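You operate a simulated robot arm through the tools that you are given. There is no shell and no other tool. Be economical: measure what you need, move in short steps, check, and stop when the job is done.

You are at the controls of a simulated robot arm. One attempt, no reset.

JOB
Put the red weight on top of the white papers. Press the white two button three times. Press the green button three times. Take the parcel marked "35" from the top of the low bench and leave it on the teal book on the top of the long table. Press the shoot button three times. Put the blue book on the top of the camera bench away on the top of the back table. Take the blue drum and leave it on the cream tape. Put the green book on the top of the camera bench away on the top of the back table. Any order will do.

Only the result counts: the job must be done as asked and must still hold three seconds after the hand-in. Knocking over, shifting, dropping, spilling or breaking anything else fails it.

ROBOT AND FRAMES
A 7-joint arm with a vacuum gripper on a trunk, on a base that drives. Base frame: it is fixed to the floor where the robot stands at the start and does not move with it; the origin is under the middle of the robot, x ahead of it, y to its left, z up. Lengths are in mm, angles in rad, forces in N, time in s.
With the tool pointing down near the work surface it reaches from about 100 to 820 mm from the robot's upright axis, wherever it stands. Its first joint turns from -2.897 to 2.897 rad. Places, roughly: blue book [1000, -6000, 750]; blue drum (5x5x3 cm) [1100, -6000, 800]; cream tape (10x9x3 cm) [-1500, -2000, 800]; green book [1000, -6250, 750]; green button [-1800, -2900, 800]; parcel [-750, -4500, 500]; red weight (6x6x4 cm) [700, -100, 800]; shoot button [700, -5100, 800]; teal book [-1250, -250, 750]; top of the back table [-3400, -6900, 800]; white papers (22x16x10 cm) [-4100, 1300, 1000]; white two button [-1900, -500, 800]. Payload 1.88 kg.
Tool frame: the origin (TCP) lies in the middle of the cups' lips, and z points out of the cups. The gripper has 1 cup of 32 mm across, covering 32 by 32 mm (tool x, y); the bellows give 14 mm. With the vacuum on, a cup seals on a smooth face that it is pressed against (1 to 4 N); it does not hold porous or soft things. The pull reaches 41 N.
Orientation is that of the tool frame in the base frame, as [roll, pitch, yaw] about the fixed x, y, z axes, in that order (R = Rz(yaw) Ry(pitch) Rx(roll)). With the cups facing straight down, the tool's x points along the base's -x, its y along +y and its z along -z.

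CONTROLS
- The arm moves only by the tool apply_moves. Its argument "steps" is a list that holds one entry, the list of rows, each a list of 6 numbers: the shift along the tool's x, y, z in mm, then the turn, a rotation vector about the tool's x, y, z in rad. In form: [[[dx, dy, dz, ax, ay, az], ...]]. A call has 1 to 10 rows; each row shifts and turns the commanded pose from where the row before left it, along the tool's axes as they then stand. "vacuum" is the vacuum: 1 switches it on, 0 off, set as the call begins (left out, the last holds). A row lasts 0.2 s, in which the tool goes at most 50 mm and 0.15 rad; a call with a longer step from one row to the next is refused whole, and so is a gripper value outside its range. A pose out of reach is approached as far as the arm can. The call stops where the force on the tool passes 40 N (or 10 N more than at its start, if that is more) or the arm is blocked; 0.2 s more then pass. The pull builds up within a second once a cup has sealed. Time passes only in rows, and 0.2 s behind the last, so rows that do not move give it time. The reply holds the time, the measured pose of the TCP, the force on the tool along the base axes and the pull of the vacuum, in the units named above and with some noise, with the torque about the TCP (base axes, N m) and any sound that the robot's microphone picked up, and new pictures: "views" is both (left out), scene, wrist or none.
- Cameras (640 x 400 px; columns grow to the right, rows downward): "scene" is now at [-55.2, 87.9, 1436.8]; the picture's right is [-1.00, -0.03, -0.00], its down [-0.02, 0.84, -0.55] and it looks along [0.02, -0.55, -0.84] (base axes); focal length 214 px, centre (320, 200). "wrist" rides on the gripper at [82, 14, -216] in the tool frame; the picture's right is [-0.17, 0.99, 0.00], its down [-0.91, -0.15, -0.37] and it looks along [-0.37, -0.06, 0.93] (tool axes); focal length 243 px, centre (320, 200). There is no depth. A picture from a camera that has moved, and an enlarged one, comes with that camera's place and axes in the base frame and with its lens. The place of the scene camera against the robot may be out by one fixed shift of up to 18 mm in any direction.
- raise_lower(by): slides the trunk up (or, below 0, down) by that many mm; the arm and the scene camera ride with it, the base frame stays. It gives what a move gives, with no picture.
- steer(legs): drives the robot by 1 to 6 legs, each [ahead, left, turn to the left] in mm, mm and rad, along the robot's own axes; the way and the turn of a leg run together, so that a leg with both is an arc; at most 1500 mm and 3.142 rad a leg. The arm and the cameras ride along, it lands a little off, and it stops where it bumps. It gives what a move gives, and a new picture of the scene camera.
- head_to(pan, tilt): turns the head with the scene camera to pan (to the left, within 2.705 rad either way) and tilt (down, from -0.506 to 1.204), counted from straight ahead of the robot. It gives what a move gives, and a new picture of the scene camera.
- enlarge(camera, box): a new picture of the part [left, top, right, bottom] of that camera's present view, enlarged. The clock stands still meanwhile.
- job_done(): hands the job in; it is judged then, once.

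Work in short steps. Places have to be worked out from the pictures, the camera data and where the tool is seen: move nearer, look again, correct. Check each grasp and each placing, and mend what went wrong. You have 196 turns and 260 pictures in all, those below and enlarged ones among them. Switch the vacuum off and draw the arm clear of the work before you hand the job in, unless the task says otherwise; then end with one line.

The tools are called after "Call:" as a command line: name --argument value ..., lists and objects as JSON in quotes. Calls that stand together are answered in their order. apply_moves: Moves the arm, as the interface text tells. Its arguments: {"type":"object","properties":{"steps":{"type":"array","items":{"type":"array","items":{"type":"array","items":{"type":"number"}}}},"vacuum":{"type":"number"},"views":{"type":"string","enum":["both","scene","wrist","none"]}},"required":["steps"]} The other tools are called the same way: raise_lower (by) slides the trunk up or down; steer (legs) drives the base; head_to (pan, tilt) turns the head that bears the scene camera; enlarge (camera, box) takes an enlarged picture of a part of a camera's view; job_done () hands the job in.

At the start:

```text
time_s: 0.0
tool_pos: [-343.7, -184.0, 1061.7]
tool_rot: [-3.141, 0.001, 3.14]
ft_force: [-0.7, -0.1, -0.1]
torque: [0.05, 0.03, 0.0]
pull: 0.1
trunk travel left (down, up): [-425.0, 165.0]
robot x, y, heading: [-0.1, 1.2, 0.0]
head pan, tilt: [-1.543, 0.991]
```

scene: 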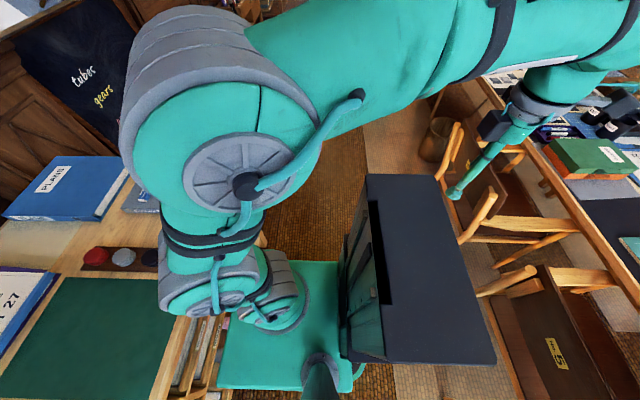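
wrist: 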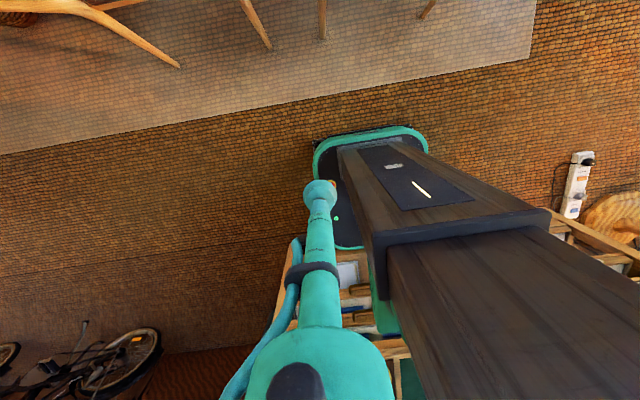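

I'll begin by looking ahead of the robot, where the red weight should be, then around.

Call:
head_to --pan 0 --tilt 0.7

Call:
head_to --pan -1.57 --tilt 0.3

Call:
head_to --pan -2.6 --tilt 0.4

Call:
head_to --pan 2.6 --tilt 0.4

```text
time_s: 1.6
tool_pos: [-344.9, -185.5, 1060.8]
tool_rot: [3.141, 0.002, -3.14]
ft_force: [-0.4, 0.1, -0.6]
torque: [0.0, -0.04, 0.0]
pull: 0.2
trunk travel left (down, up): [-425.0, 165.0]
robot x, y, heading: [2.3, 0.7, -0.004]
head pan, tilt: [0.0, 0.7]
camera scene: at [27.7, 158.0, 1459.6], right [0.0, -1.0, 0.0], down [-0.64, 0.0, -0.76], along [0.76, 0.0, -0.64], focal length 214 px, centre (320, 200)
```

scene: 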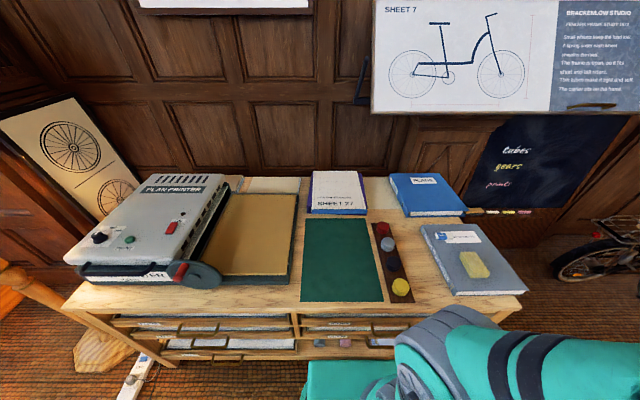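

```text
time_s: 3.3
tool_pos: [-343.7, -184.8, 1062.1]
tool_rot: [-3.141, 0.0, 3.141]
ft_force: [-0.6, 0.0, -0.4]
torque: [0.0, -0.03, -0.01]
pull: 0.1
trunk travel left (down, up): [-425.0, 165.0]
robot x, y, heading: [2.1, 0.7, 0.005]
head pan, tilt: [-1.571, 0.3]
camera scene: at [-57.1, 64.7, 1495.7], right [-1.0, 0.0, 0.0], down [0.0, 0.3, -0.96], along [0.0, -0.96, -0.3], focal length 214 px, centre (320, 200)
```

scene: 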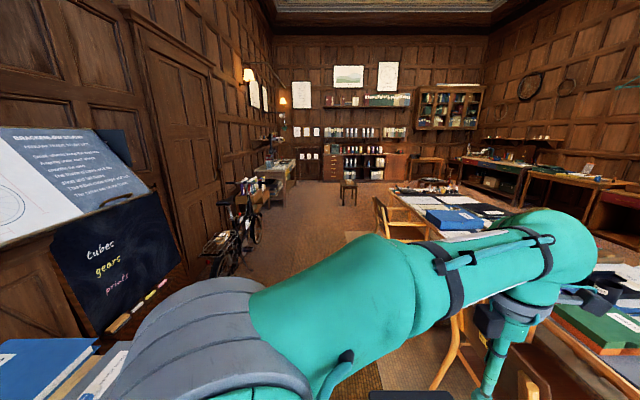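

```text
time_s: 4.6
tool_pos: [-344.1, -185.2, 1062.5]
tool_rot: [-3.141, 0.001, -3.141]
ft_force: [0.2, -0.1, -0.2]
torque: [0.02, 0.02, 0.0]
pull: 0.0
trunk travel left (down, up): [-425.0, 165.0]
robot x, y, heading: [-0.5, 1.5, -0.001]
head pan, tilt: [-2.601, 0.4]
camera scene: at [-136.6, 110.3, 1486.4], right [-0.52, 0.86, 0.0], down [0.33, 0.2, -0.92], along [-0.79, -0.48, -0.39], focal length 214 px, centre (320, 200)
```

scene: 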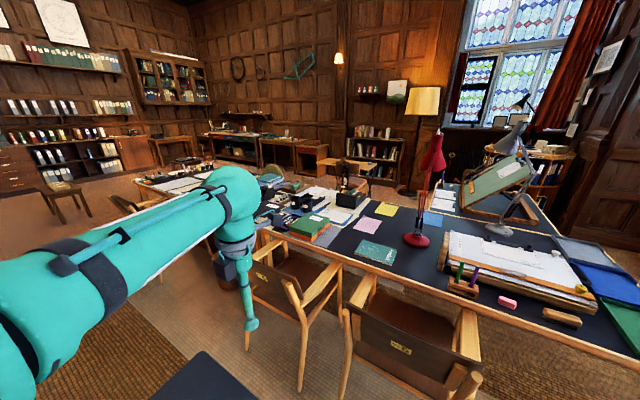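

```text
time_s: 8.6
tool_pos: [-344.0, -184.5, 1061.8]
tool_rot: [3.141, 0.0, 3.141]
ft_force: [0.2, 0.0, 0.5]
torque: [-0.03, 0.02, 0.02]
pull: 0.2
trunk travel left (down, up): [-425.0, 165.0]
robot x, y, heading: [1.6, -0.0, -0.002]
head pan, tilt: [2.601, 0.4]
camera scene: at [-136.6, 205.8, 1486.4], right [0.52, 0.86, 0.0], down [0.33, -0.2, -0.92], along [-0.79, 0.47, -0.39], focal length 214 px, centre (320, 200)
```

scene: 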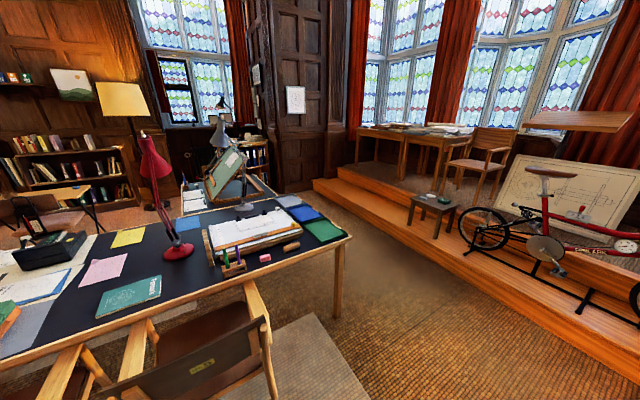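

The red weight is on the brown tray at roughly (607,-87,820), ahead of the robot. The arm points backwards, so I swing it round on the -y side at constant radius and height.

Call:
apply_moves --steps '[[[-24.5, -39.9, 0, 0, 0, -0.12], [-24.5, -39.9, 0, 0, 0, -0.12], [-24.5, -39.9, 0, 0, 0, -0.12], [-24.5, -39.9, 0, 0, 0, -0.12], [-24.5, -39.9, 0, 0, 0, -0.12], [-24.5, -39.9, 0, 0, 0, -0.12], [-24.5, -39.9, 0, 0, 0, -0.12], [-24.5, -39.9, 0, 0, 0, -0.12], [-24.5, -39.9, 0, 0, 0, -0.12], [-24.5, -39.9, 0, 0, 0, -0.12]]]' --views "none"

Call:
head_to --pan -0.2 --tilt 0.7

```text
time_s: 10.8
tool_pos: [45.2, -387.4, 1060.0]
tool_rot: [-3.141, 0.0, -1.938]
ft_force: [-0.2, 0.1, 0.0]
torque: [0.01, 0.01, 0.03]
pull: 0.0
trunk travel left (down, up): [-425.0, 165.0]
robot x, y, heading: [-0.2, -2.3, -0.002]
head pan, tilt: [2.601, 0.4]
```

```text
time_s: 13.3
tool_pos: [44.4, -387.7, 1061.3]
tool_rot: [-3.141, -0.001, -1.941]
ft_force: [0.1, -0.6, -0.5]
torque: [-0.01, 0.03, 0.0]
pull: 0.0
trunk travel left (down, up): [-425.0, 165.0]
robot x, y, heading: [4.2, -2.4, -0.001]
head pan, tilt: [-0.201, 0.7]
camera scene: at [26.1, 141.1, 1459.6], right [-0.2, -0.98, 0.0], down [-0.63, 0.13, -0.77], along [0.75, -0.15, -0.64], focal length 214 px, centre (320, 200)
```

scene: 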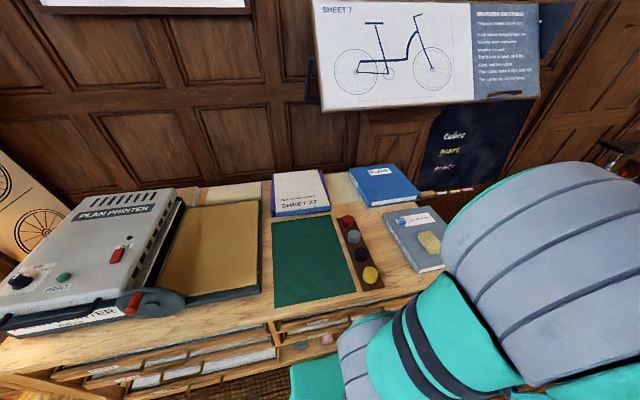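

The swing works. I carry on to roughly φ=-0.25.

Call:
apply_moves --steps '[[[-24.5, -39.9, 0, 0, 0, -0.12], [-24.5, -39.9, 0, 0, 0, -0.12], [-24.5, -39.9, 0, 0, 0, -0.12], [-24.5, -39.9, 0, 0, 0, -0.12], [-24.5, -39.9, 0, 0, 0, -0.12], [-24.5, -39.9, 0, 0, 0, -0.12], [-24.5, -39.9, 0, 0, 0, -0.12], [-24.5, -39.9, 0, 0, 0, -0.12], [-24.5, -39.9, 0, 0, 0, -0.12], [-24.5, -39.9, 0, 0, 0, -0.12]]]' --views "both"

```text
time_s: 15.5
tool_pos: [379.9, -98.0, 1062.5]
tool_rot: [-3.141, 0.0, -0.739]
ft_force: [0.5, -0.1, -1.0]
torque: [0.0, -0.02, 0.0]
pull: 0.1
trunk travel left (down, up): [-425.0, 165.0]
robot x, y, heading: [-2.1, 2.2, 0.001]
head pan, tilt: [-0.201, 0.7]
camera scene: at [26.0, 141.0, 1459.6], right [-0.2, -0.98, 0.0], down [-0.63, 0.13, -0.76], along [0.75, -0.15, -0.64], focal length 214 px, centre (320, 200)
camera wrist: at [431.4, -164.8, 1278.9], right [-0.79, -0.62, 0.0], down [-0.57, 0.73, 0.37], along [-0.23, 0.29, -0.93], focal length 243 px, centre (320, 200)
```

scene: 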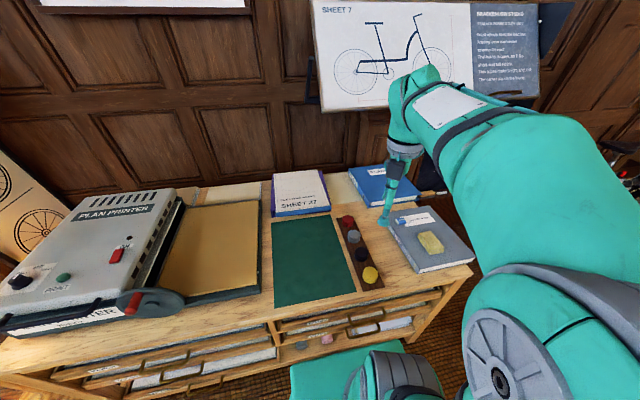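
wrist: 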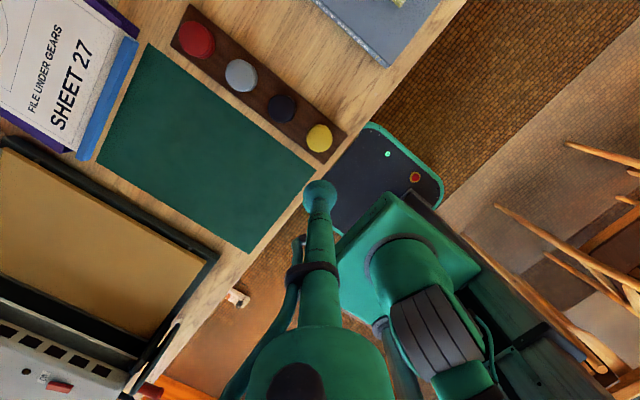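

The wrist view puts the weight at about (650,-115). I move above it, lowering to ~950.

Call:
apply_moves --steps '[[[33.6, -27.5, 16, 0, 0, 0], [33.6, -27.5, 16, 0, 0, 0], [33.6, -27.5, 16, 0, 0, 0], [33.6, -27.5, 16, 0, 0, 0], [33.6, -27.5, 16, 0, 0, 0], [33.6, -27.5, 16, 0, 0, 0]]]' --views "wrist"

```text
time_s: 16.9
tool_pos: [638.2, -112.9, 962.5]
tool_rot: [3.139, 0.001, -0.739]
ft_force: [1.5, -0.5, 0.0]
torque: [0.04, 0.12, 0.03]
pull: 0.2
trunk travel left (down, up): [-425.0, 165.0]
robot x, y, heading: [0.1, -1.7, -0.001]
head pan, tilt: [-0.201, 0.7]
camera wrist: at [691.4, -179.9, 1179.4], right [-0.79, -0.62, 0.0], down [-0.57, 0.73, 0.38], along [-0.23, 0.29, -0.93], focal length 243 px, centre (320, 200)
```

wrist: 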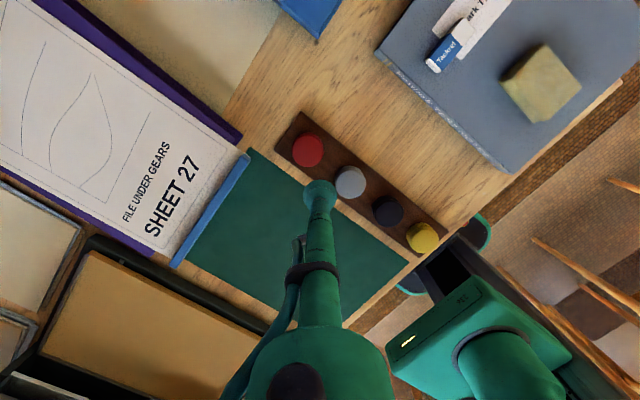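

Triangulation gives the weight top at about (665,-116,778). I go above it at z≈830 and look.

Call:
apply_moves --steps '[[[11, -8, 44, 0, 0, 0], [11, -8, 44, 0, 0, 0], [0, 0, 40, 0, 0, 0], [0, 0, 0, 0, 0, 0]]]' --views "wrist"

```text
time_s: 17.9
tool_pos: [661.9, -150.0, 862.9]
tool_rot: [-3.141, 0.014, -0.723]
ft_force: [0.6, -0.1, 0.7]
torque: [-0.02, 0.01, 0.0]
pull: 0.0
out of reach, approached as far as the arm can: row 2, 3
trunk travel left (down, up): [-425.0, 165.0]
robot x, y, heading: [2.5, -0.3, 0.004]
head pan, tilt: [-0.201, 0.7]
camera wrist: at [717.1, -218.8, 1077.9], right [-0.78, -0.63, 0.0], down [-0.58, 0.72, 0.39], along [-0.25, 0.3, -0.92], focal length 243 px, centre (320, 200)
```

wrist: 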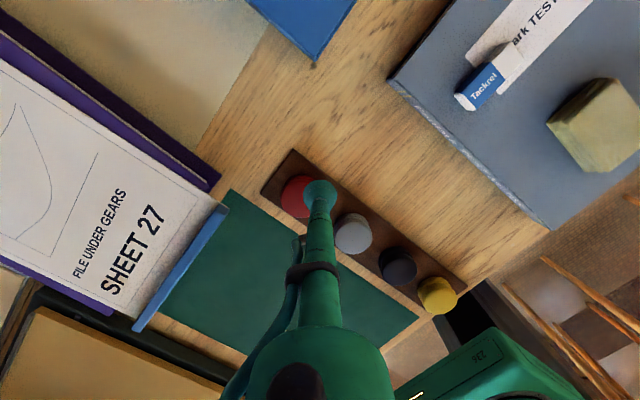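

The pose is out of reach with the trunk high. I raise the tool, then lower the trunk.

Call:
apply_moves --steps '[[[-10, -20, -45, 0, 0, 0], [0, 0, -45, 0, 0, 0], [0, 0, -45, 0, 0, 0]]]' --views "none"

Call:
raise_lower --by -150

```text
refused: row 1 steps farther than a row can; nothing moved
```

```text
time_s: 19.2
tool_pos: [667.1, -152.0, 751.1]
tool_rot: [-3.13, -0.007, -0.725]
ft_force: [0.9, 1.0, 11.0]
torque: [0.06, 0.05, -0.13]
pull: 0.1
trunk travel left (down, up): [-300.0, 290.0]
robot x, y, heading: [2.2, -0.9, -0.0]
head pan, tilt: [-0.201, 0.7]
stopped: the force on the tool passed its limit at 51 N (the readings are from after the stop); the commanded pose is now the measured one
```

The trunk lowered without the lift and touched down; I lift straight up at once and check.

Call:
apply_moves --steps '[[[0, 0, -30, 0, 0, 0], [0, 0, -40, 0, 0, 0], [0, 0, -40, 0, 0, 0]]]' --views "both"

```text
time_s: 20.0
tool_pos: [665.0, -151.3, 856.9]
tool_rot: [-3.133, 0.002, -0.727]
ft_force: [0.8, 0.0, -0.3]
torque: [0.03, 0.06, -0.01]
pull: 0.0
trunk travel left (down, up): [-300.0, 290.0]
robot x, y, heading: [1.7, 2.3, -0.002]
head pan, tilt: [-0.201, 0.7]
camera scene: at [26.4, 140.9, 1334.2], right [-0.2, -0.98, 0.0], down [-0.63, 0.13, -0.76], along [0.75, -0.15, -0.64], focal length 214 px, centre (320, 200)
camera wrist: at [717.1, -218.0, 1074.2], right [-0.78, -0.63, -0.01], down [-0.58, 0.72, 0.38], along [-0.23, 0.3, -0.93], focal length 243 px, centre (320, 200)
```

scene: 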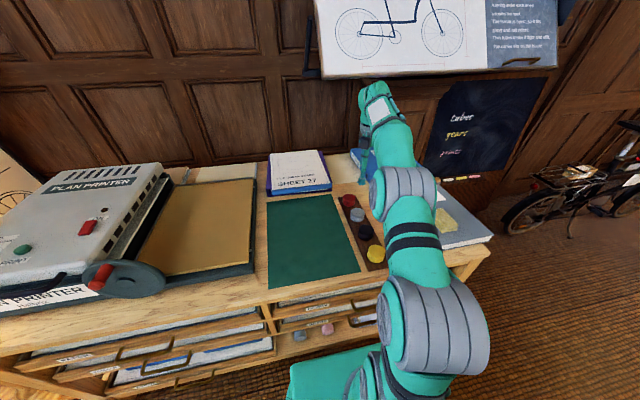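
wrist: 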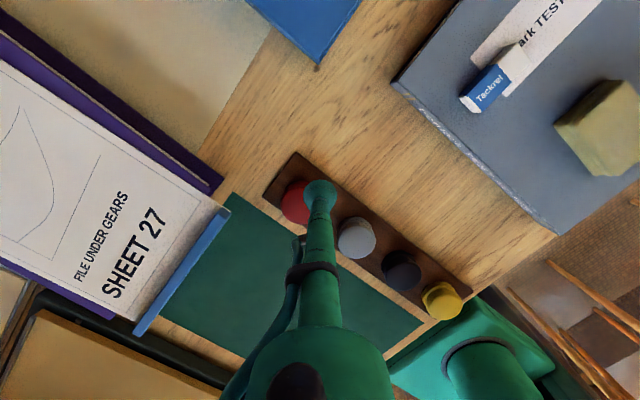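

Nothing got disturbed. The weight centre is about (661,-109); I shift over it and look closer.

Call:
apply_moves --steps '[[[-31, -28.7, 0, 0, 0, 0], [0, 0, 30, 0, 0, 0], [0, 0, 0, 0, 0, 0]]]' --views "wrist"

Call:
enlarge --camera "wrist" --box '[240, 130, 400, 230]'

```text
time_s: 20.8
tool_pos: [662.6, -109.0, 829.4]
tool_rot: [-3.133, 0.0, -0.725]
ft_force: [0.3, -0.9, -0.3]
torque: [-0.05, 0.01, -0.01]
pull: 0.0
trunk travel left (down, up): [-300.0, 290.0]
robot x, y, heading: [-1.6, 3.4, 0.004]
head pan, tilt: [-0.201, 0.7]
camera wrist: at [713.3, -176.8, 1045.3], right [-0.78, -0.63, -0.01], down [-0.58, 0.72, 0.38], along [-0.23, 0.3, -0.93], focal length 243 px, centre (320, 200)
```

wrist: 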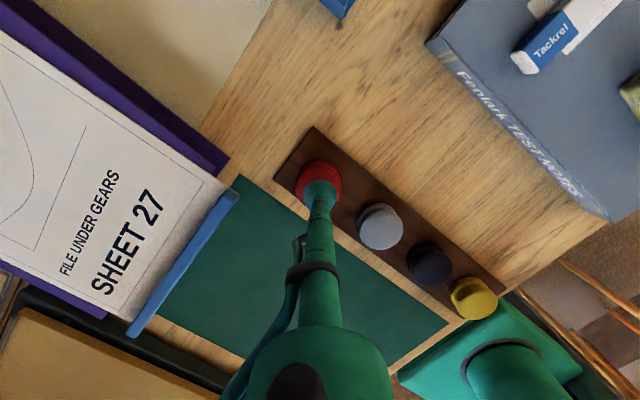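

```text
4.00 times, centred on (320, 180) of wrist
camera zoom: at [713.3, -176.8, 1045.3], right [-0.78, -0.63, -0.01], down [-0.58, 0.72, 0.38], along [-0.23, 0.3, -0.93], focal length 970 px, centre (320, 280)
```

zoom: 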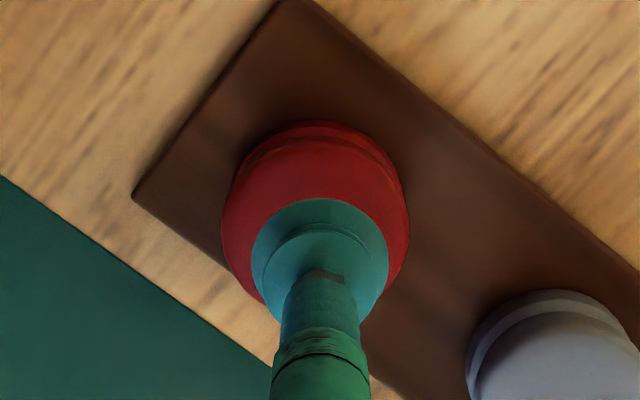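

The cup is nearly centred; I trim it and descend with vacuum on, gently near contact.

Call:
apply_moves --steps '[[[-4.8, -2.4, 20, 0, 0, 0], [0, 0, 12, 0, 0, 0], [0, 0, 8, 0, 0, 0], [0, 0, 5, 0, 0, 0], [0, 0, 4, 0, 0, 0]]]' --vacuum 1 --views "wrist"

```text
time_s: 22.0
tool_pos: [659.0, -112.7, 790.5]
tool_rot: [-3.127, 0.0, -0.719]
ft_force: [7.9, 12.6, 29.6]
torque: [-0.29, 0.18, 0.0]
pull: 41.0
out of reach, approached as far as the arm can: row 2, 3, 5
trunk travel left (down, up): [-300.0, 290.0]
robot x, y, heading: [2.5, -1.7, 0.004]
head pan, tilt: [-0.201, 0.7]
camera wrist: at [710.6, -180.4, 1006.4], right [-0.77, -0.63, -0.01], down [-0.59, 0.71, 0.38], along [-0.23, 0.3, -0.93], focal length 243 px, centre (320, 200)
```

wrist: 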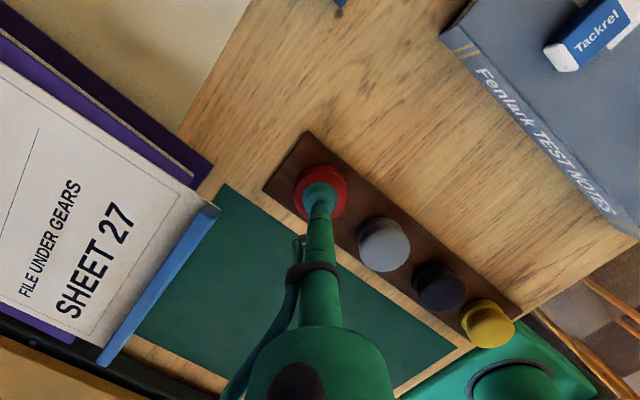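

Sealed with full pull. I lift it straight up and check.

Call:
apply_moves --steps '[[[0, 0, -10, 0, 0, 0], [0, 0, -20, 0, 0, 0], [0, 0, -45, 0, 0, 0], [0, 0, -45, 0, 0, 0], [0, 0, -45, 0, 0, 0]]]' --views "wrist"

```text
time_s: 23.2
tool_pos: [659.4, -116.5, 949.0]
tool_rot: [-3.134, 0.002, -0.725]
ft_force: [-0.5, 0.6, -5.5]
torque: [-0.02, 0.01, 0.03]
pull: 40.9
trunk travel left (down, up): [-300.0, 290.0]
robot x, y, heading: [-2.8, -1.9, 0.004]
head pan, tilt: [-0.201, 0.7]
camera wrist: at [712.1, -183.6, 1165.2], right [-0.78, -0.63, -0.01], down [-0.58, 0.72, 0.38], along [-0.23, 0.3, -0.93], focal length 243 px, centre (320, 200)
```

wrist: 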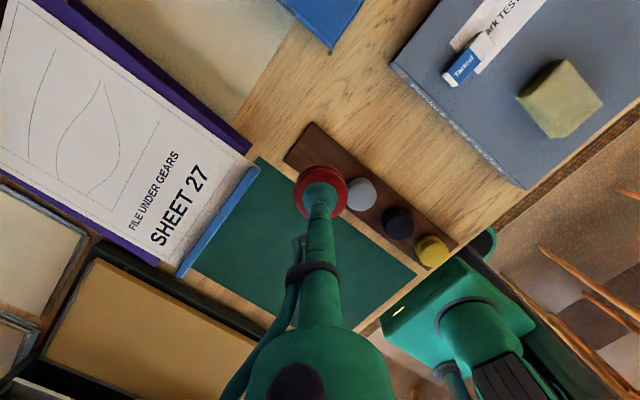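

The weight hangs from the cup. I retract the tool towards the robot, then back away from the desk.

Call:
apply_moves --steps '[[[-34, 26.7, 0, 0, 0, 0], [-34, 26.7, 0, 0, 0, 0], [-34, 26.7, 0, 0, 0, 0], [-34, 26.7, 0, 0, 0, 0], [-34, 26.7, 0, 0, 0, 0], [-34, 26.7, 0, 0, 0, 0], [-20, 15, 0, 0, 0, 0]]]' --views "none"

Call:
steer --legs '[[-250, 0, 0]]'

Call:
head_to --pan 2.3 --tilt 0.5

```text
time_s: 24.8
tool_pos: [375.0, -99.0, 951.8]
tool_rot: [-3.132, 0.0, -0.724]
ft_force: [0.3, 0.7, -4.8]
torque: [0.01, 0.04, 0.04]
pull: 40.7
trunk travel left (down, up): [-300.0, 290.0]
robot x, y, heading: [3.9, 0.4, 0.0]
head pan, tilt: [-0.201, 0.7]
```

```text
time_s: 26.7
tool_pos: [124.0, -100.0, 952.3]
tool_rot: [-3.132, 0.001, -0.729]
ft_force: [0.3, -0.1, -4.5]
torque: [0.0, 0.01, -0.01]
pull: 41.0
trunk travel left (down, up): [-300.0, 290.0]
robot x, y, heading: [-248.7, -0.9, -0.007]
head pan, tilt: [-0.201, 0.7]
camera scene: at [-222.9, 141.6, 1334.3], right [-0.2, -0.98, 0.0], down [-0.63, 0.13, -0.76], along [0.75, -0.16, -0.64], focal length 214 px, centre (320, 200)
```

scene: 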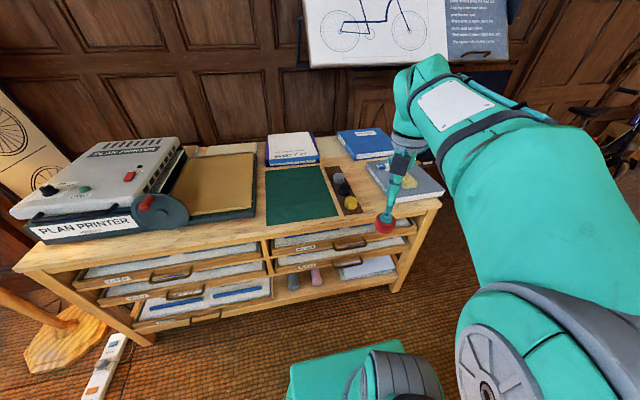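

```text
time_s: 28.9
tool_pos: [124.2, -99.1, 951.8]
tool_rot: [-3.131, 0.0, -0.731]
ft_force: [-0.7, 0.0, -4.8]
torque: [-0.01, 0.01, 0.0]
pull: 41.0
trunk travel left (down, up): [-300.0, 290.0]
robot x, y, heading: [-249.1, 3.3, -0.006]
head pan, tilt: [2.3, 0.499]
camera scene: at [-366.4, 227.1, 1352.0], right [0.75, 0.66, 0.0], down [0.32, -0.36, -0.88], along [-0.58, 0.66, -0.48], focal length 214 px, centre (320, 200)
```

scene: 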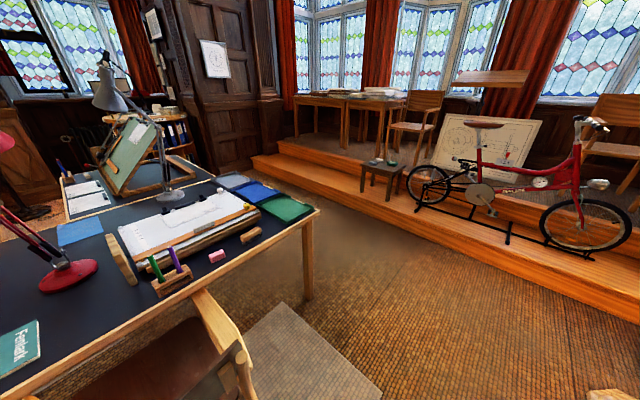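

The corridor beyond the long table's end (y≈1000) up to the platform edge (y≈2050+) looks free. I zoom in where the papers should be.

Call:
enlarge --camera "scene" --box '[90, 60, 250, 160]'

Call:
steer --legs '[[0, 1500, 0]]'

```text
4.00 times, centred on (170, 110) of scene
camera zoom: at [-366.4, 227.1, 1352.0], right [0.75, 0.66, 0.0], down [0.32, -0.36, -0.88], along [-0.58, 0.66, -0.48], focal length 858 px, centre (920, 560)
```

zoom: 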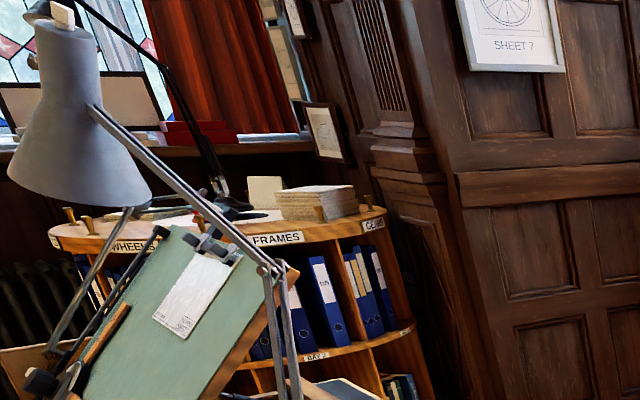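

```text
time_s: 36.3
tool_pos: [100.5, 1413.6, 951.5]
tool_rot: [-3.134, 0.001, -0.685]
ft_force: [1.1, 0.8, -4.9]
torque: [-0.01, 0.01, 0.03]
pull: 40.6
trunk travel left (down, up): [-300.0, 290.0]
robot x, y, heading: [-277.2, 1493.9, 0.037]
head pan, tilt: [2.3, 0.499]
camera scene: at [-403.6, 1717.3, 1352.0], right [0.72, 0.7, 0.0], down [0.33, -0.34, -0.88], along [-0.61, 0.63, -0.48], focal length 214 px, centre (320, 200)
```

scene: 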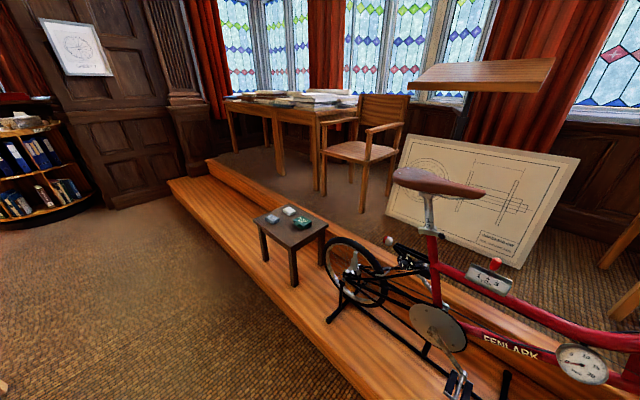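

The papers sit atop the round bookcase by the far wall. I turn to face -x and drive part way along the corridor.

Call:
steer --legs '[[0, 0, 3.1], [1500, 0, 0]]'

Call:
head_to --pan 0.0 --tilt 0.4

```text
time_s: 50.6
tool_pos: [-2098.8, 1764.3, 951.9]
tool_rot: [-3.133, 0.0, 2.337]
ft_force: [0.6, 0.0, -4.7]
torque: [0.0, 0.05, 0.0]
pull: 40.3
trunk travel left (down, up): [-300.0, 290.0]
robot x, y, heading: [-1736.3, 1636.1, 3.061]
head pan, tilt: [2.3, 0.499]
camera scene: at [-1629.3, 1389.8, 1352.0], right [-0.8, -0.6, 0.0], down [-0.29, 0.38, -0.88], along [0.53, -0.7, -0.48], focal length 214 px, centre (320, 200)
```

scene: 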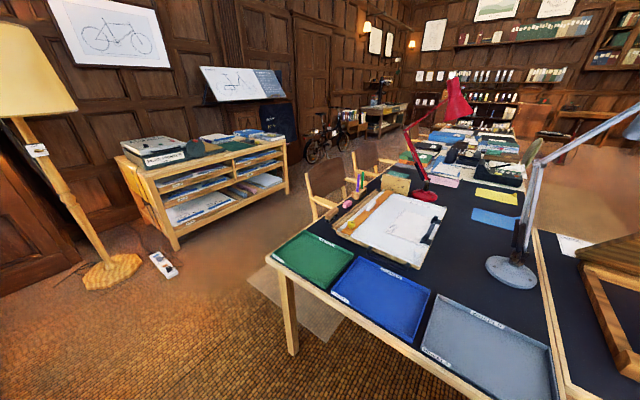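

```text
time_s: 52.8
tool_pos: [-2098.0, 1766.3, 952.8]
tool_rot: [-3.132, -0.002, 2.337]
ft_force: [-1.4, 1.4, -5.3]
torque: [-0.01, 0.0, -0.02]
pull: 41.2
trunk travel left (down, up): [-300.0, 290.0]
robot x, y, heading: [-1733.4, 1637.0, 3.061]
head pan, tilt: [0.0, 0.4]
camera scene: at [-1776.7, 1469.7, 1361.2], right [0.08, 1.0, 0.0], down [0.39, -0.03, -0.92], along [-0.92, 0.07, -0.39], focal length 214 px, centre (320, 200)
```

scene: 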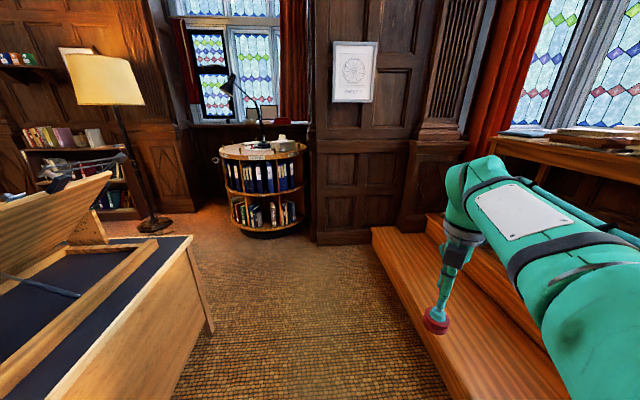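

The round bookcase with the papers is ahead. I drive on 1000 mm with a leftward drift and straighten heading, and swing the arm ahead later.

Call:
steer --legs '[[0, 0, 0.08], [1100, 280, 0]]'

Call:
head_to --pan 0.0 --tilt 0.6

```text
time_s: 58.9
tool_pos: [-3180.9, 1435.4, 951.3]
tool_rot: [-3.132, -0.001, 2.422]
ft_force: [0.2, -0.4, -5.1]
torque: [0.0, 0.0, 0.02]
pull: 40.4
trunk travel left (down, up): [-300.0, 290.0]
robot x, y, heading: [-2809.4, 1339.0, -3.138]
head pan, tilt: [0.0, 0.4]
camera scene: at [-2834.2, 1169.0, 1361.2], right [-0.01, 1.0, 0.0], down [0.39, 0.0, -0.92], along [-0.92, 0.0, -0.39], focal length 214 px, centre (320, 200)
```

scene: 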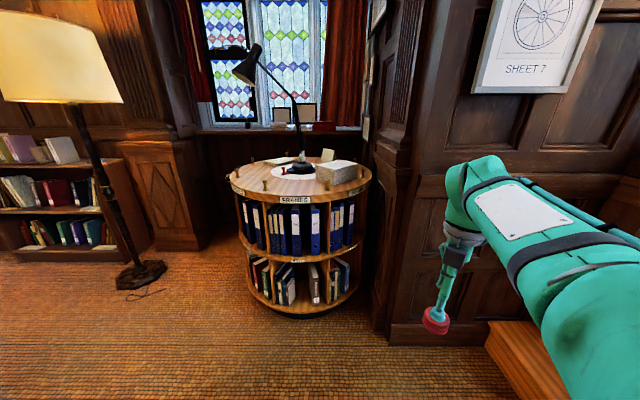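

```text
time_s: 59.6
tool_pos: [-3180.2, 1436.3, 951.3]
tool_rot: [-3.133, 0.0, 2.422]
ft_force: [0.2, 0.1, -5.2]
torque: [-0.01, -0.05, 0.0]
pull: 40.5
trunk travel left (down, up): [-300.0, 290.0]
robot x, y, heading: [-2802.9, 1337.8, -3.139]
head pan, tilt: [0.0, 0.6]
camera scene: at [-2830.0, 1169.0, 1343.0], right [-0.01, 1.0, 0.0], down [0.56, 0.0, -0.83], along [-0.83, 0.0, -0.56], focal length 214 px, centre (320, 200)
```

scene: 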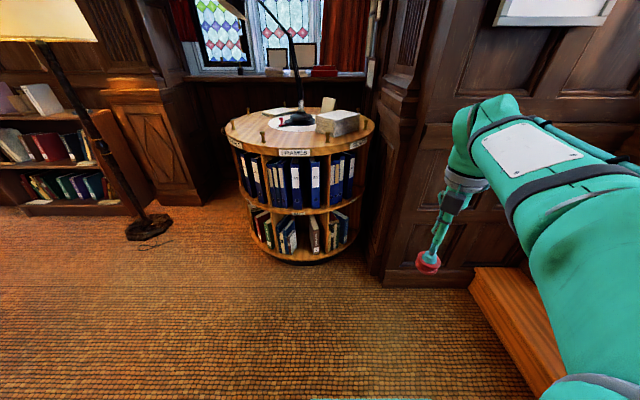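

The bookcase top with papers is seen; a wall pillar stands to the right. I swing the arm to straight ahead, raise the trunk, and drive closer, keeping left of the pillar.

Call:
apply_moves --steps '[[[-24.5, -39.9, 0, 0, 0, -0.12], [-24.5, -39.9, 0, 0, 0, -0.12]]]' --views "none"

Call:
raise_lower --by 250

Call:
steer --legs '[[450, 70, 0]]'

Call:
enlarge --camera "wrist" --box '[0, 0, 640, 400]'

```text
time_s: 60.2
tool_pos: [-3191.7, 1342.4, 953.3]
tool_rot: [-3.133, -0.002, 2.663]
ft_force: [0.6, -0.3, -4.6]
torque: [-0.02, -0.01, -0.02]
pull: 41.4
trunk travel left (down, up): [-300.0, 290.0]
robot x, y, heading: [-2802.8, 1338.2, -3.132]
head pan, tilt: [0.0, 0.6]
```

```text
time_s: 62.8
tool_pos: [-3191.0, 1343.5, 1202.9]
tool_rot: [-3.133, -0.001, 2.662]
ft_force: [-0.1, 1.4, -5.1]
torque: [-0.01, 0.0, -0.01]
pull: 40.1
trunk travel left (down, up): [-550.0, 40.0]
robot x, y, heading: [-2805.4, 1335.1, -3.135]
head pan, tilt: [0.0, 0.6]
```

```text
time_s: 65.6
tool_pos: [-3638.5, 1273.4, 1203.5]
tool_rot: [-3.133, -0.001, 2.656]
ft_force: [0.5, 0.0, -4.7]
torque: [-0.02, 0.01, -0.01]
pull: 41.0
trunk travel left (down, up): [-550.0, 40.0]
robot x, y, heading: [-3256.1, 1262.1, 3.137]
head pan, tilt: [0.0, 0.6]
camera scene: at [-3277.1, 1096.8, 1592.9], right [0.0, 1.0, 0.0], down [0.57, 0.0, -0.82], along [-0.82, 0.0, -0.57], focal length 214 px, centre (320, 200)
```

scene: 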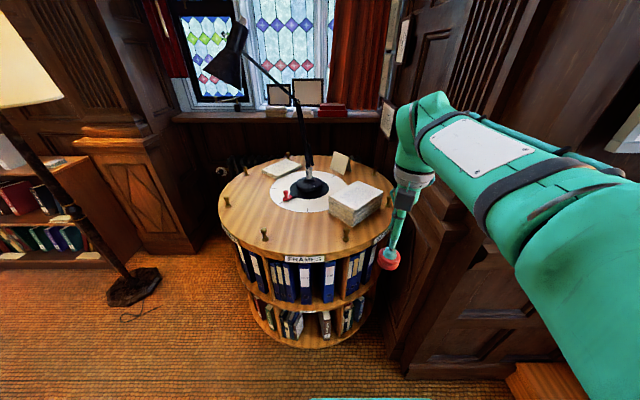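

```text
1.00 times, centred on (320, 200) of wrist (not enlarged: the box is as wide or as high as the picture)
camera zoom: at [-3701.7, 1323.6, 1419.7], right [0.61, 0.8, -0.01], down [0.74, -0.56, 0.37], along [0.29, -0.23, -0.93], focal length 243 px, centre (320, 200)
```

zoom: 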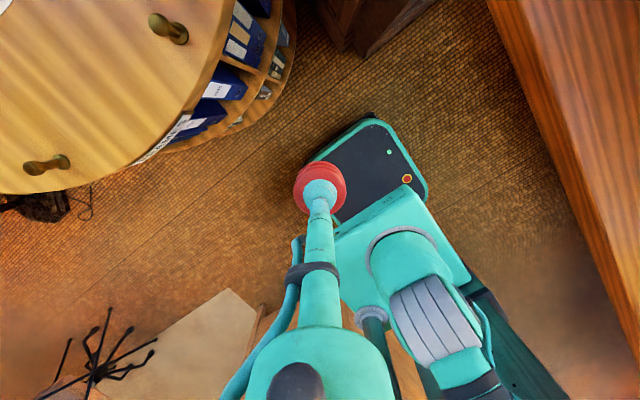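

Papers are at about (-3960,1260) with top around 1100–1130. I drive 150 mm closer and look through the wrist camera.

Call:
steer --legs '[[130, 0, 0]]'

Call:
apply_moves --steps '[[[0, 0, -30, 0, 0, 0], [30, -20, 0, 0, 0, 0]]]' --views "wrist"

```text
time_s: 66.8
tool_pos: [-3767.8, 1273.8, 1203.1]
tool_rot: [-3.134, -0.001, 2.657]
ft_force: [0.8, -0.4, -4.6]
torque: [0.0, -0.02, 0.02]
pull: 40.7
trunk travel left (down, up): [-550.0, 40.0]
robot x, y, heading: [-3380.7, 1265.5, 3.137]
head pan, tilt: [0.0, 0.6]
camera scene: at [-3406.5, 1097.0, 1592.9], right [0.0, 1.0, 0.0], down [0.57, 0.0, -0.82], along [-0.82, 0.0, -0.57], focal length 214 px, centre (320, 200)
```

scene: 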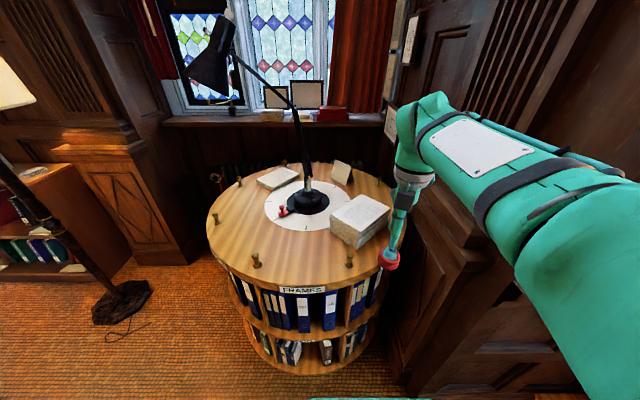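

```text
time_s: 67.4
tool_pos: [-3802.3, 1271.4, 1233.7]
tool_rot: [-3.133, 0.0, 2.655]
ft_force: [0.2, -0.5, -4.3]
torque: [-0.04, 0.01, 0.04]
pull: 40.7
trunk travel left (down, up): [-550.0, 40.0]
robot x, y, heading: [-3379.1, 1265.2, 3.144]
head pan, tilt: [0.0, 0.6]
camera wrist: at [-3866.7, 1321.1, 1449.6], right [0.61, 0.79, -0.01], down [0.74, -0.56, 0.38], along [0.29, -0.23, -0.93], focal length 243 px, centre (320, 200)
```

wrist: 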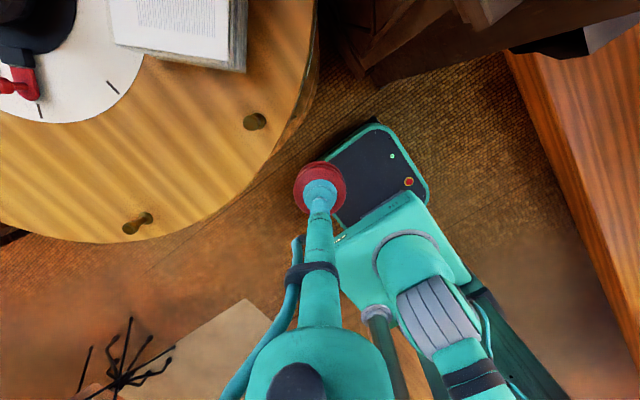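

I extend ~130 mm forward towards the papers, keeping height, and look again.

Call:
apply_moves --steps '[[[35, -26, 0, 0, 0, 0], [35, -26, 0, 0, 0, 0], [35, -26, 0, 0, 0, 0]]]' --views "wrist"

```text
time_s: 68.2
tool_pos: [-3930.6, 1246.3, 1233.1]
tool_rot: [-3.131, 0.0, 2.658]
ft_force: [0.9, 0.5, -5.1]
torque: [0.0, 0.01, 0.02]
pull: 41.2
trunk travel left (down, up): [-550.0, 40.0]
robot x, y, heading: [-3378.0, 1267.3, 3.138]
head pan, tilt: [0.0, 0.6]
camera wrist: at [-3995.6, 1296.5, 1448.4], right [0.61, 0.79, -0.01], down [0.74, -0.56, 0.38], along [0.29, -0.23, -0.93], focal length 243 px, centre (320, 200)
```

wrist: 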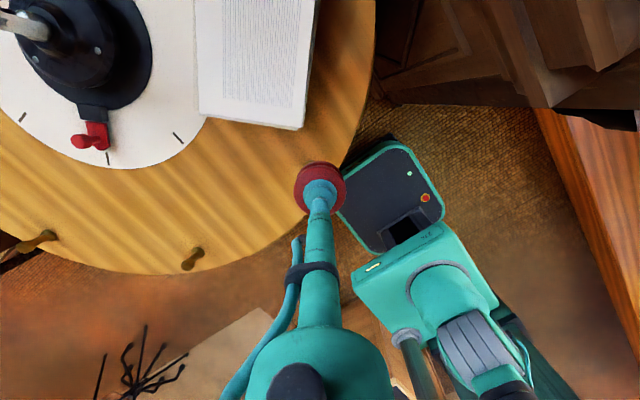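

Papers' top is near z≈1047 and its centre about (-4125,1262). I drive 60 mm closer, then move the weight over the centre.

Call:
steer --legs '[[60, 0, 0]]'

Call:
apply_moves --steps '[[[42.3, -16.3, 0, 0, 0, 0], [42.3, -16.3, 0, 0, 0, 0], [42.3, -16.3, 0, 0, 0, 0]]]' --views "both"

```text
time_s: 69.2
tool_pos: [-3992.8, 1246.1, 1232.0]
tool_rot: [-3.135, 0.001, 2.656]
ft_force: [0.2, 0.5, -4.8]
torque: [-0.02, -0.06, -0.02]
pull: 41.0
trunk travel left (down, up): [-550.0, 40.0]
robot x, y, heading: [-3441.1, 1267.2, -3.14]
head pan, tilt: [0.0, 0.6]
camera scene: at [-3467.7, 1096.9, 1592.9], right [0.0, 1.0, 0.0], down [0.57, 0.0, -0.82], along [-0.82, 0.0, -0.57], focal length 214 px, centre (320, 200)
```

scene: 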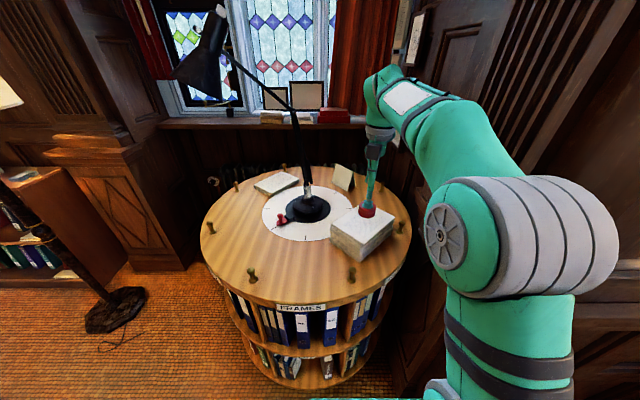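

```text
time_s: 70.0
tool_pos: [-4130.8, 1261.5, 1224.6]
tool_rot: [-3.139, 0.012, 2.657]
ft_force: [-2.8, 0.5, -10.6]
torque: [-0.02, -0.4, 0.03]
pull: 40.7
trunk travel left (down, up): [-550.0, 40.0]
robot x, y, heading: [-3443.5, 1266.9, -3.138]
head pan, tilt: [0.0, 0.6]
camera scene: at [-3469.5, 1097.0, 1592.6], right [0.0, 1.0, 0.0], down [0.57, 0.0, -0.82], along [-0.82, 0.0, -0.57], focal length 214 px, centre (320, 200)
camera wrist: at [-4198.0, 1312.5, 1439.6], right [0.61, 0.8, 0.0], down [0.74, -0.56, 0.38], along [0.31, -0.23, -0.92], focal length 243 px, centre (320, 200)
```

scene: 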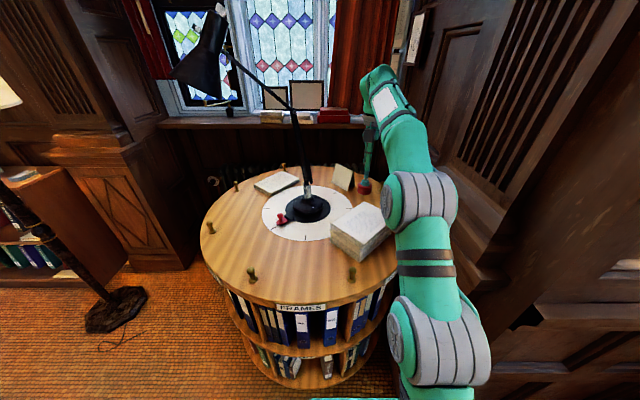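
wrist: 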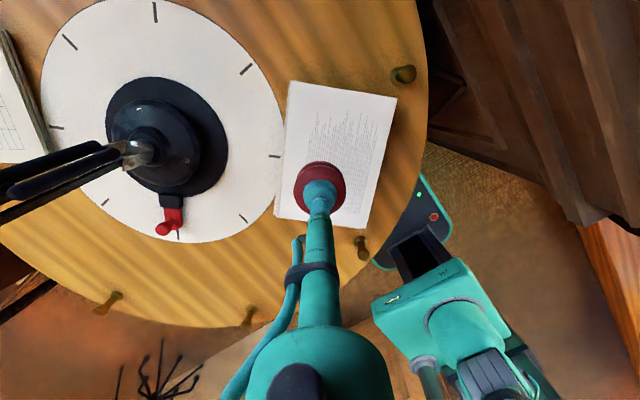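

The papers' centre is about (-4121,1277). I trim sideways and descend 75 mm, then look.

Call:
apply_moves --steps '[[[-1.4, 18.8, 10, 0, 0, 0], [0, 0, 25, 0, 0, 0], [0, 0, 20, 0, 0, 0], [0, 0, 15, 0, 0, 0]]]' --views "wrist"

```text
time_s: 71.0
tool_pos: [-4117.7, 1279.0, 1163.6]
tool_rot: [-3.132, 0.0, 2.659]
ft_force: [0.8, 1.3, -4.5]
torque: [-0.01, 0.0, -0.01]
pull: 40.9
trunk travel left (down, up): [-550.0, 40.0]
robot x, y, heading: [-3444.1, 1268.8, -3.142]
head pan, tilt: [0.0, 0.6]
camera wrist: at [-4182.4, 1327.3, 1378.8], right [0.61, 0.8, -0.01], down [0.74, -0.56, 0.37], along [0.29, -0.23, -0.93], focal length 243 px, centre (320, 200)
```

wrist: 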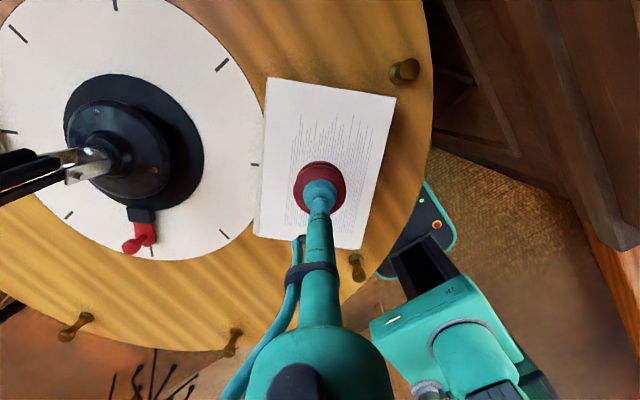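

Well centred. I descend gently until the weight touches.

Call:
apply_moves --steps '[[[-4, 4, 20, 0, 0, 0], [0, 0, 10, 0, 0, 0], [0, 0, 6, 0, 0, 0], [0, 0, 5, 0, 0, 0]]]' --views "none"

```text
time_s: 72.0
tool_pos: [-4112.0, 1279.3, 1121.3]
tool_rot: [-3.132, 0.0, 2.658]
ft_force: [-0.1, 0.4, -4.9]
torque: [-0.01, -0.02, 0.0]
pull: 40.9
trunk travel left (down, up): [-550.0, 40.0]
robot x, y, heading: [-3441.8, 1270.2, -3.141]
head pan, tilt: [0.0, 0.6]
```

No contact yet; continue down slowly.

Call:
apply_moves --steps '[[[8, 0, 5, 0, 0, 0], [0, 0, 5, 0, 0, 0], [0, 0, 4, 0, 0, 0], [0, 0, 4, 0, 0, 0]]]' --views "wrist"

```text
time_s: 73.0
tool_pos: [-4118.3, 1280.9, 1105.0]
tool_rot: [-3.134, -0.002, 2.658]
ft_force: [-1.3, 0.1, 0.8]
torque: [0.14, -0.07, -0.04]
pull: 40.9
trunk travel left (down, up): [-550.0, 40.0]
robot x, y, heading: [-3442.6, 1269.0, -3.146]
head pan, tilt: [0.0, 0.6]
camera wrist: at [-4182.7, 1331.8, 1321.2], right [0.61, 0.8, -0.01], down [0.74, -0.56, 0.37], along [0.29, -0.23, -0.93], focal length 243 px, centre (320, 200)
```

wrist: 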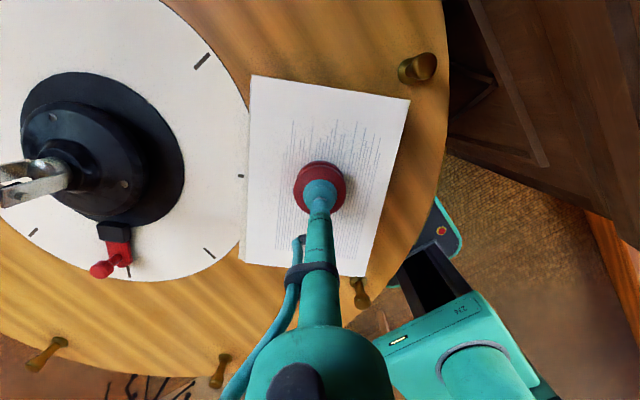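

Force went from -5 to about 0, so it rests on the papers. I release the vacuum, wait, and lift.

Call:
apply_moves --steps '[[[0, 0, 1, 0, 0, 0], [0, 0, 0, 0, 0, 0], [0, 0, 0, 0, 0, 0], [0, 0, 0, 0, 0, 0], [0, 0, -5, 0, 0, 0], [0, 0, -10, 0, 0, 0], [0, 0, -30, 0, 0, 0], [0, 0, -45, 0, 0, 0]]]' --vacuum 0 --views "wrist"

```text
time_s: 74.8
tool_pos: [-4119.9, 1282.7, 1193.0]
tool_rot: [-3.135, 0.001, 2.658]
ft_force: [0.6, 0.3, 0.3]
torque: [0.02, 0.02, 0.01]
pull: 0.0
trunk travel left (down, up): [-550.0, 40.0]
robot x, y, heading: [-3442.4, 1263.9, -3.143]
head pan, tilt: [0.0, 0.6]
camera wrist: at [-4185.0, 1331.9, 1409.6], right [0.61, 0.8, -0.01], down [0.74, -0.56, 0.38], along [0.3, -0.23, -0.93], focal length 243 px, centre (320, 200)
```

wrist: 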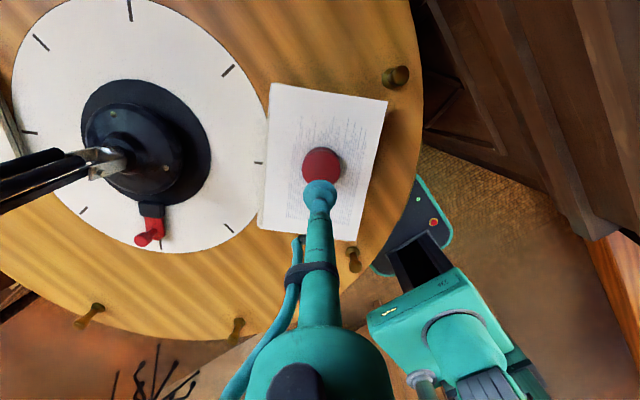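

The weight rests on the papers. I retract the arm and back off, then look towards the long table.

Call:
apply_moves --steps '[[[-36.6, 19.3, 0, 0, 0, 0], [-36.6, 19.3, 0, 0, 0, 0], [-36.6, 19.3, 0, 0, 0, 0], [-36.6, 19.3, 0, 0, 0, 0], [-36.6, 19.3, 0, 0, 0, 0], [-36.6, 19.3, 0, 0, 0, 0], [-36.6, 19.3, 0, 0, 0, 0]]]' --views "none"

Call:
steer --legs '[[-450, 50, 0]]'

Call:
head_to --pan 1.7 --tilt 0.45

```text
time_s: 76.4
tool_pos: [-3827.0, 1288.1, 1190.0]
tool_rot: [-3.132, -0.002, 2.657]
ft_force: [0.0, 0.2, 0.1]
torque: [-0.02, 0.0, -0.01]
pull: 0.1
trunk travel left (down, up): [-550.0, 40.0]
robot x, y, heading: [-3439.8, 1269.1, -3.139]
head pan, tilt: [0.0, 0.6]
```

```text
time_s: 79.1
tool_pos: [-3382.3, 1235.5, 1190.9]
tool_rot: [-3.134, -0.001, 2.663]
ft_force: [0.1, 0.6, -0.1]
torque: [0.03, 0.01, 0.02]
pull: 0.0
trunk travel left (down, up): [-550.0, 40.0]
robot x, y, heading: [-2999.1, 1217.7, -3.143]
head pan, tilt: [0.0, 0.6]
camera scene: at [-3020.1, 1047.6, 1593.0], right [0.0, 1.0, 0.0], down [0.56, 0.0, -0.83], along [-0.83, 0.0, -0.56], focal length 214 px, centre (320, 200)
```

scene: 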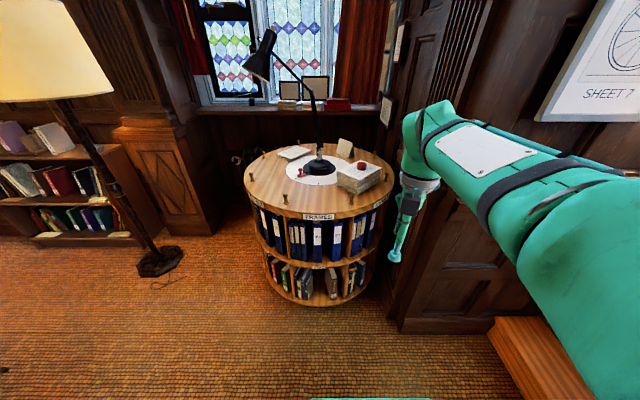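

```text
time_s: 80.8
tool_pos: [-3382.8, 1236.4, 1190.0]
tool_rot: [-3.132, -0.001, 2.663]
ft_force: [0.3, -0.4, -0.1]
torque: [-0.01, 0.01, 0.01]
pull: 0.1
trunk travel left (down, up): [-550.0, 40.0]
robot x, y, heading: [-2996.6, 1212.1, -3.136]
head pan, tilt: [1.7, 0.45]
camera scene: at [-2919.8, 956.8, 1606.5], right [-0.99, -0.13, 0.0], down [-0.06, 0.43, -0.9], along [0.12, -0.89, -0.44], focal length 214 px, centre (320, 200)
```

scene: 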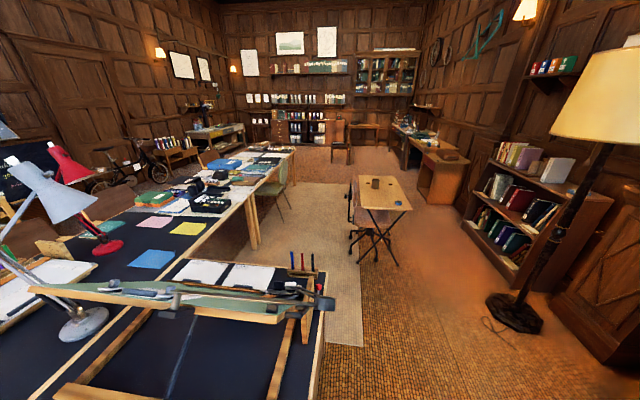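

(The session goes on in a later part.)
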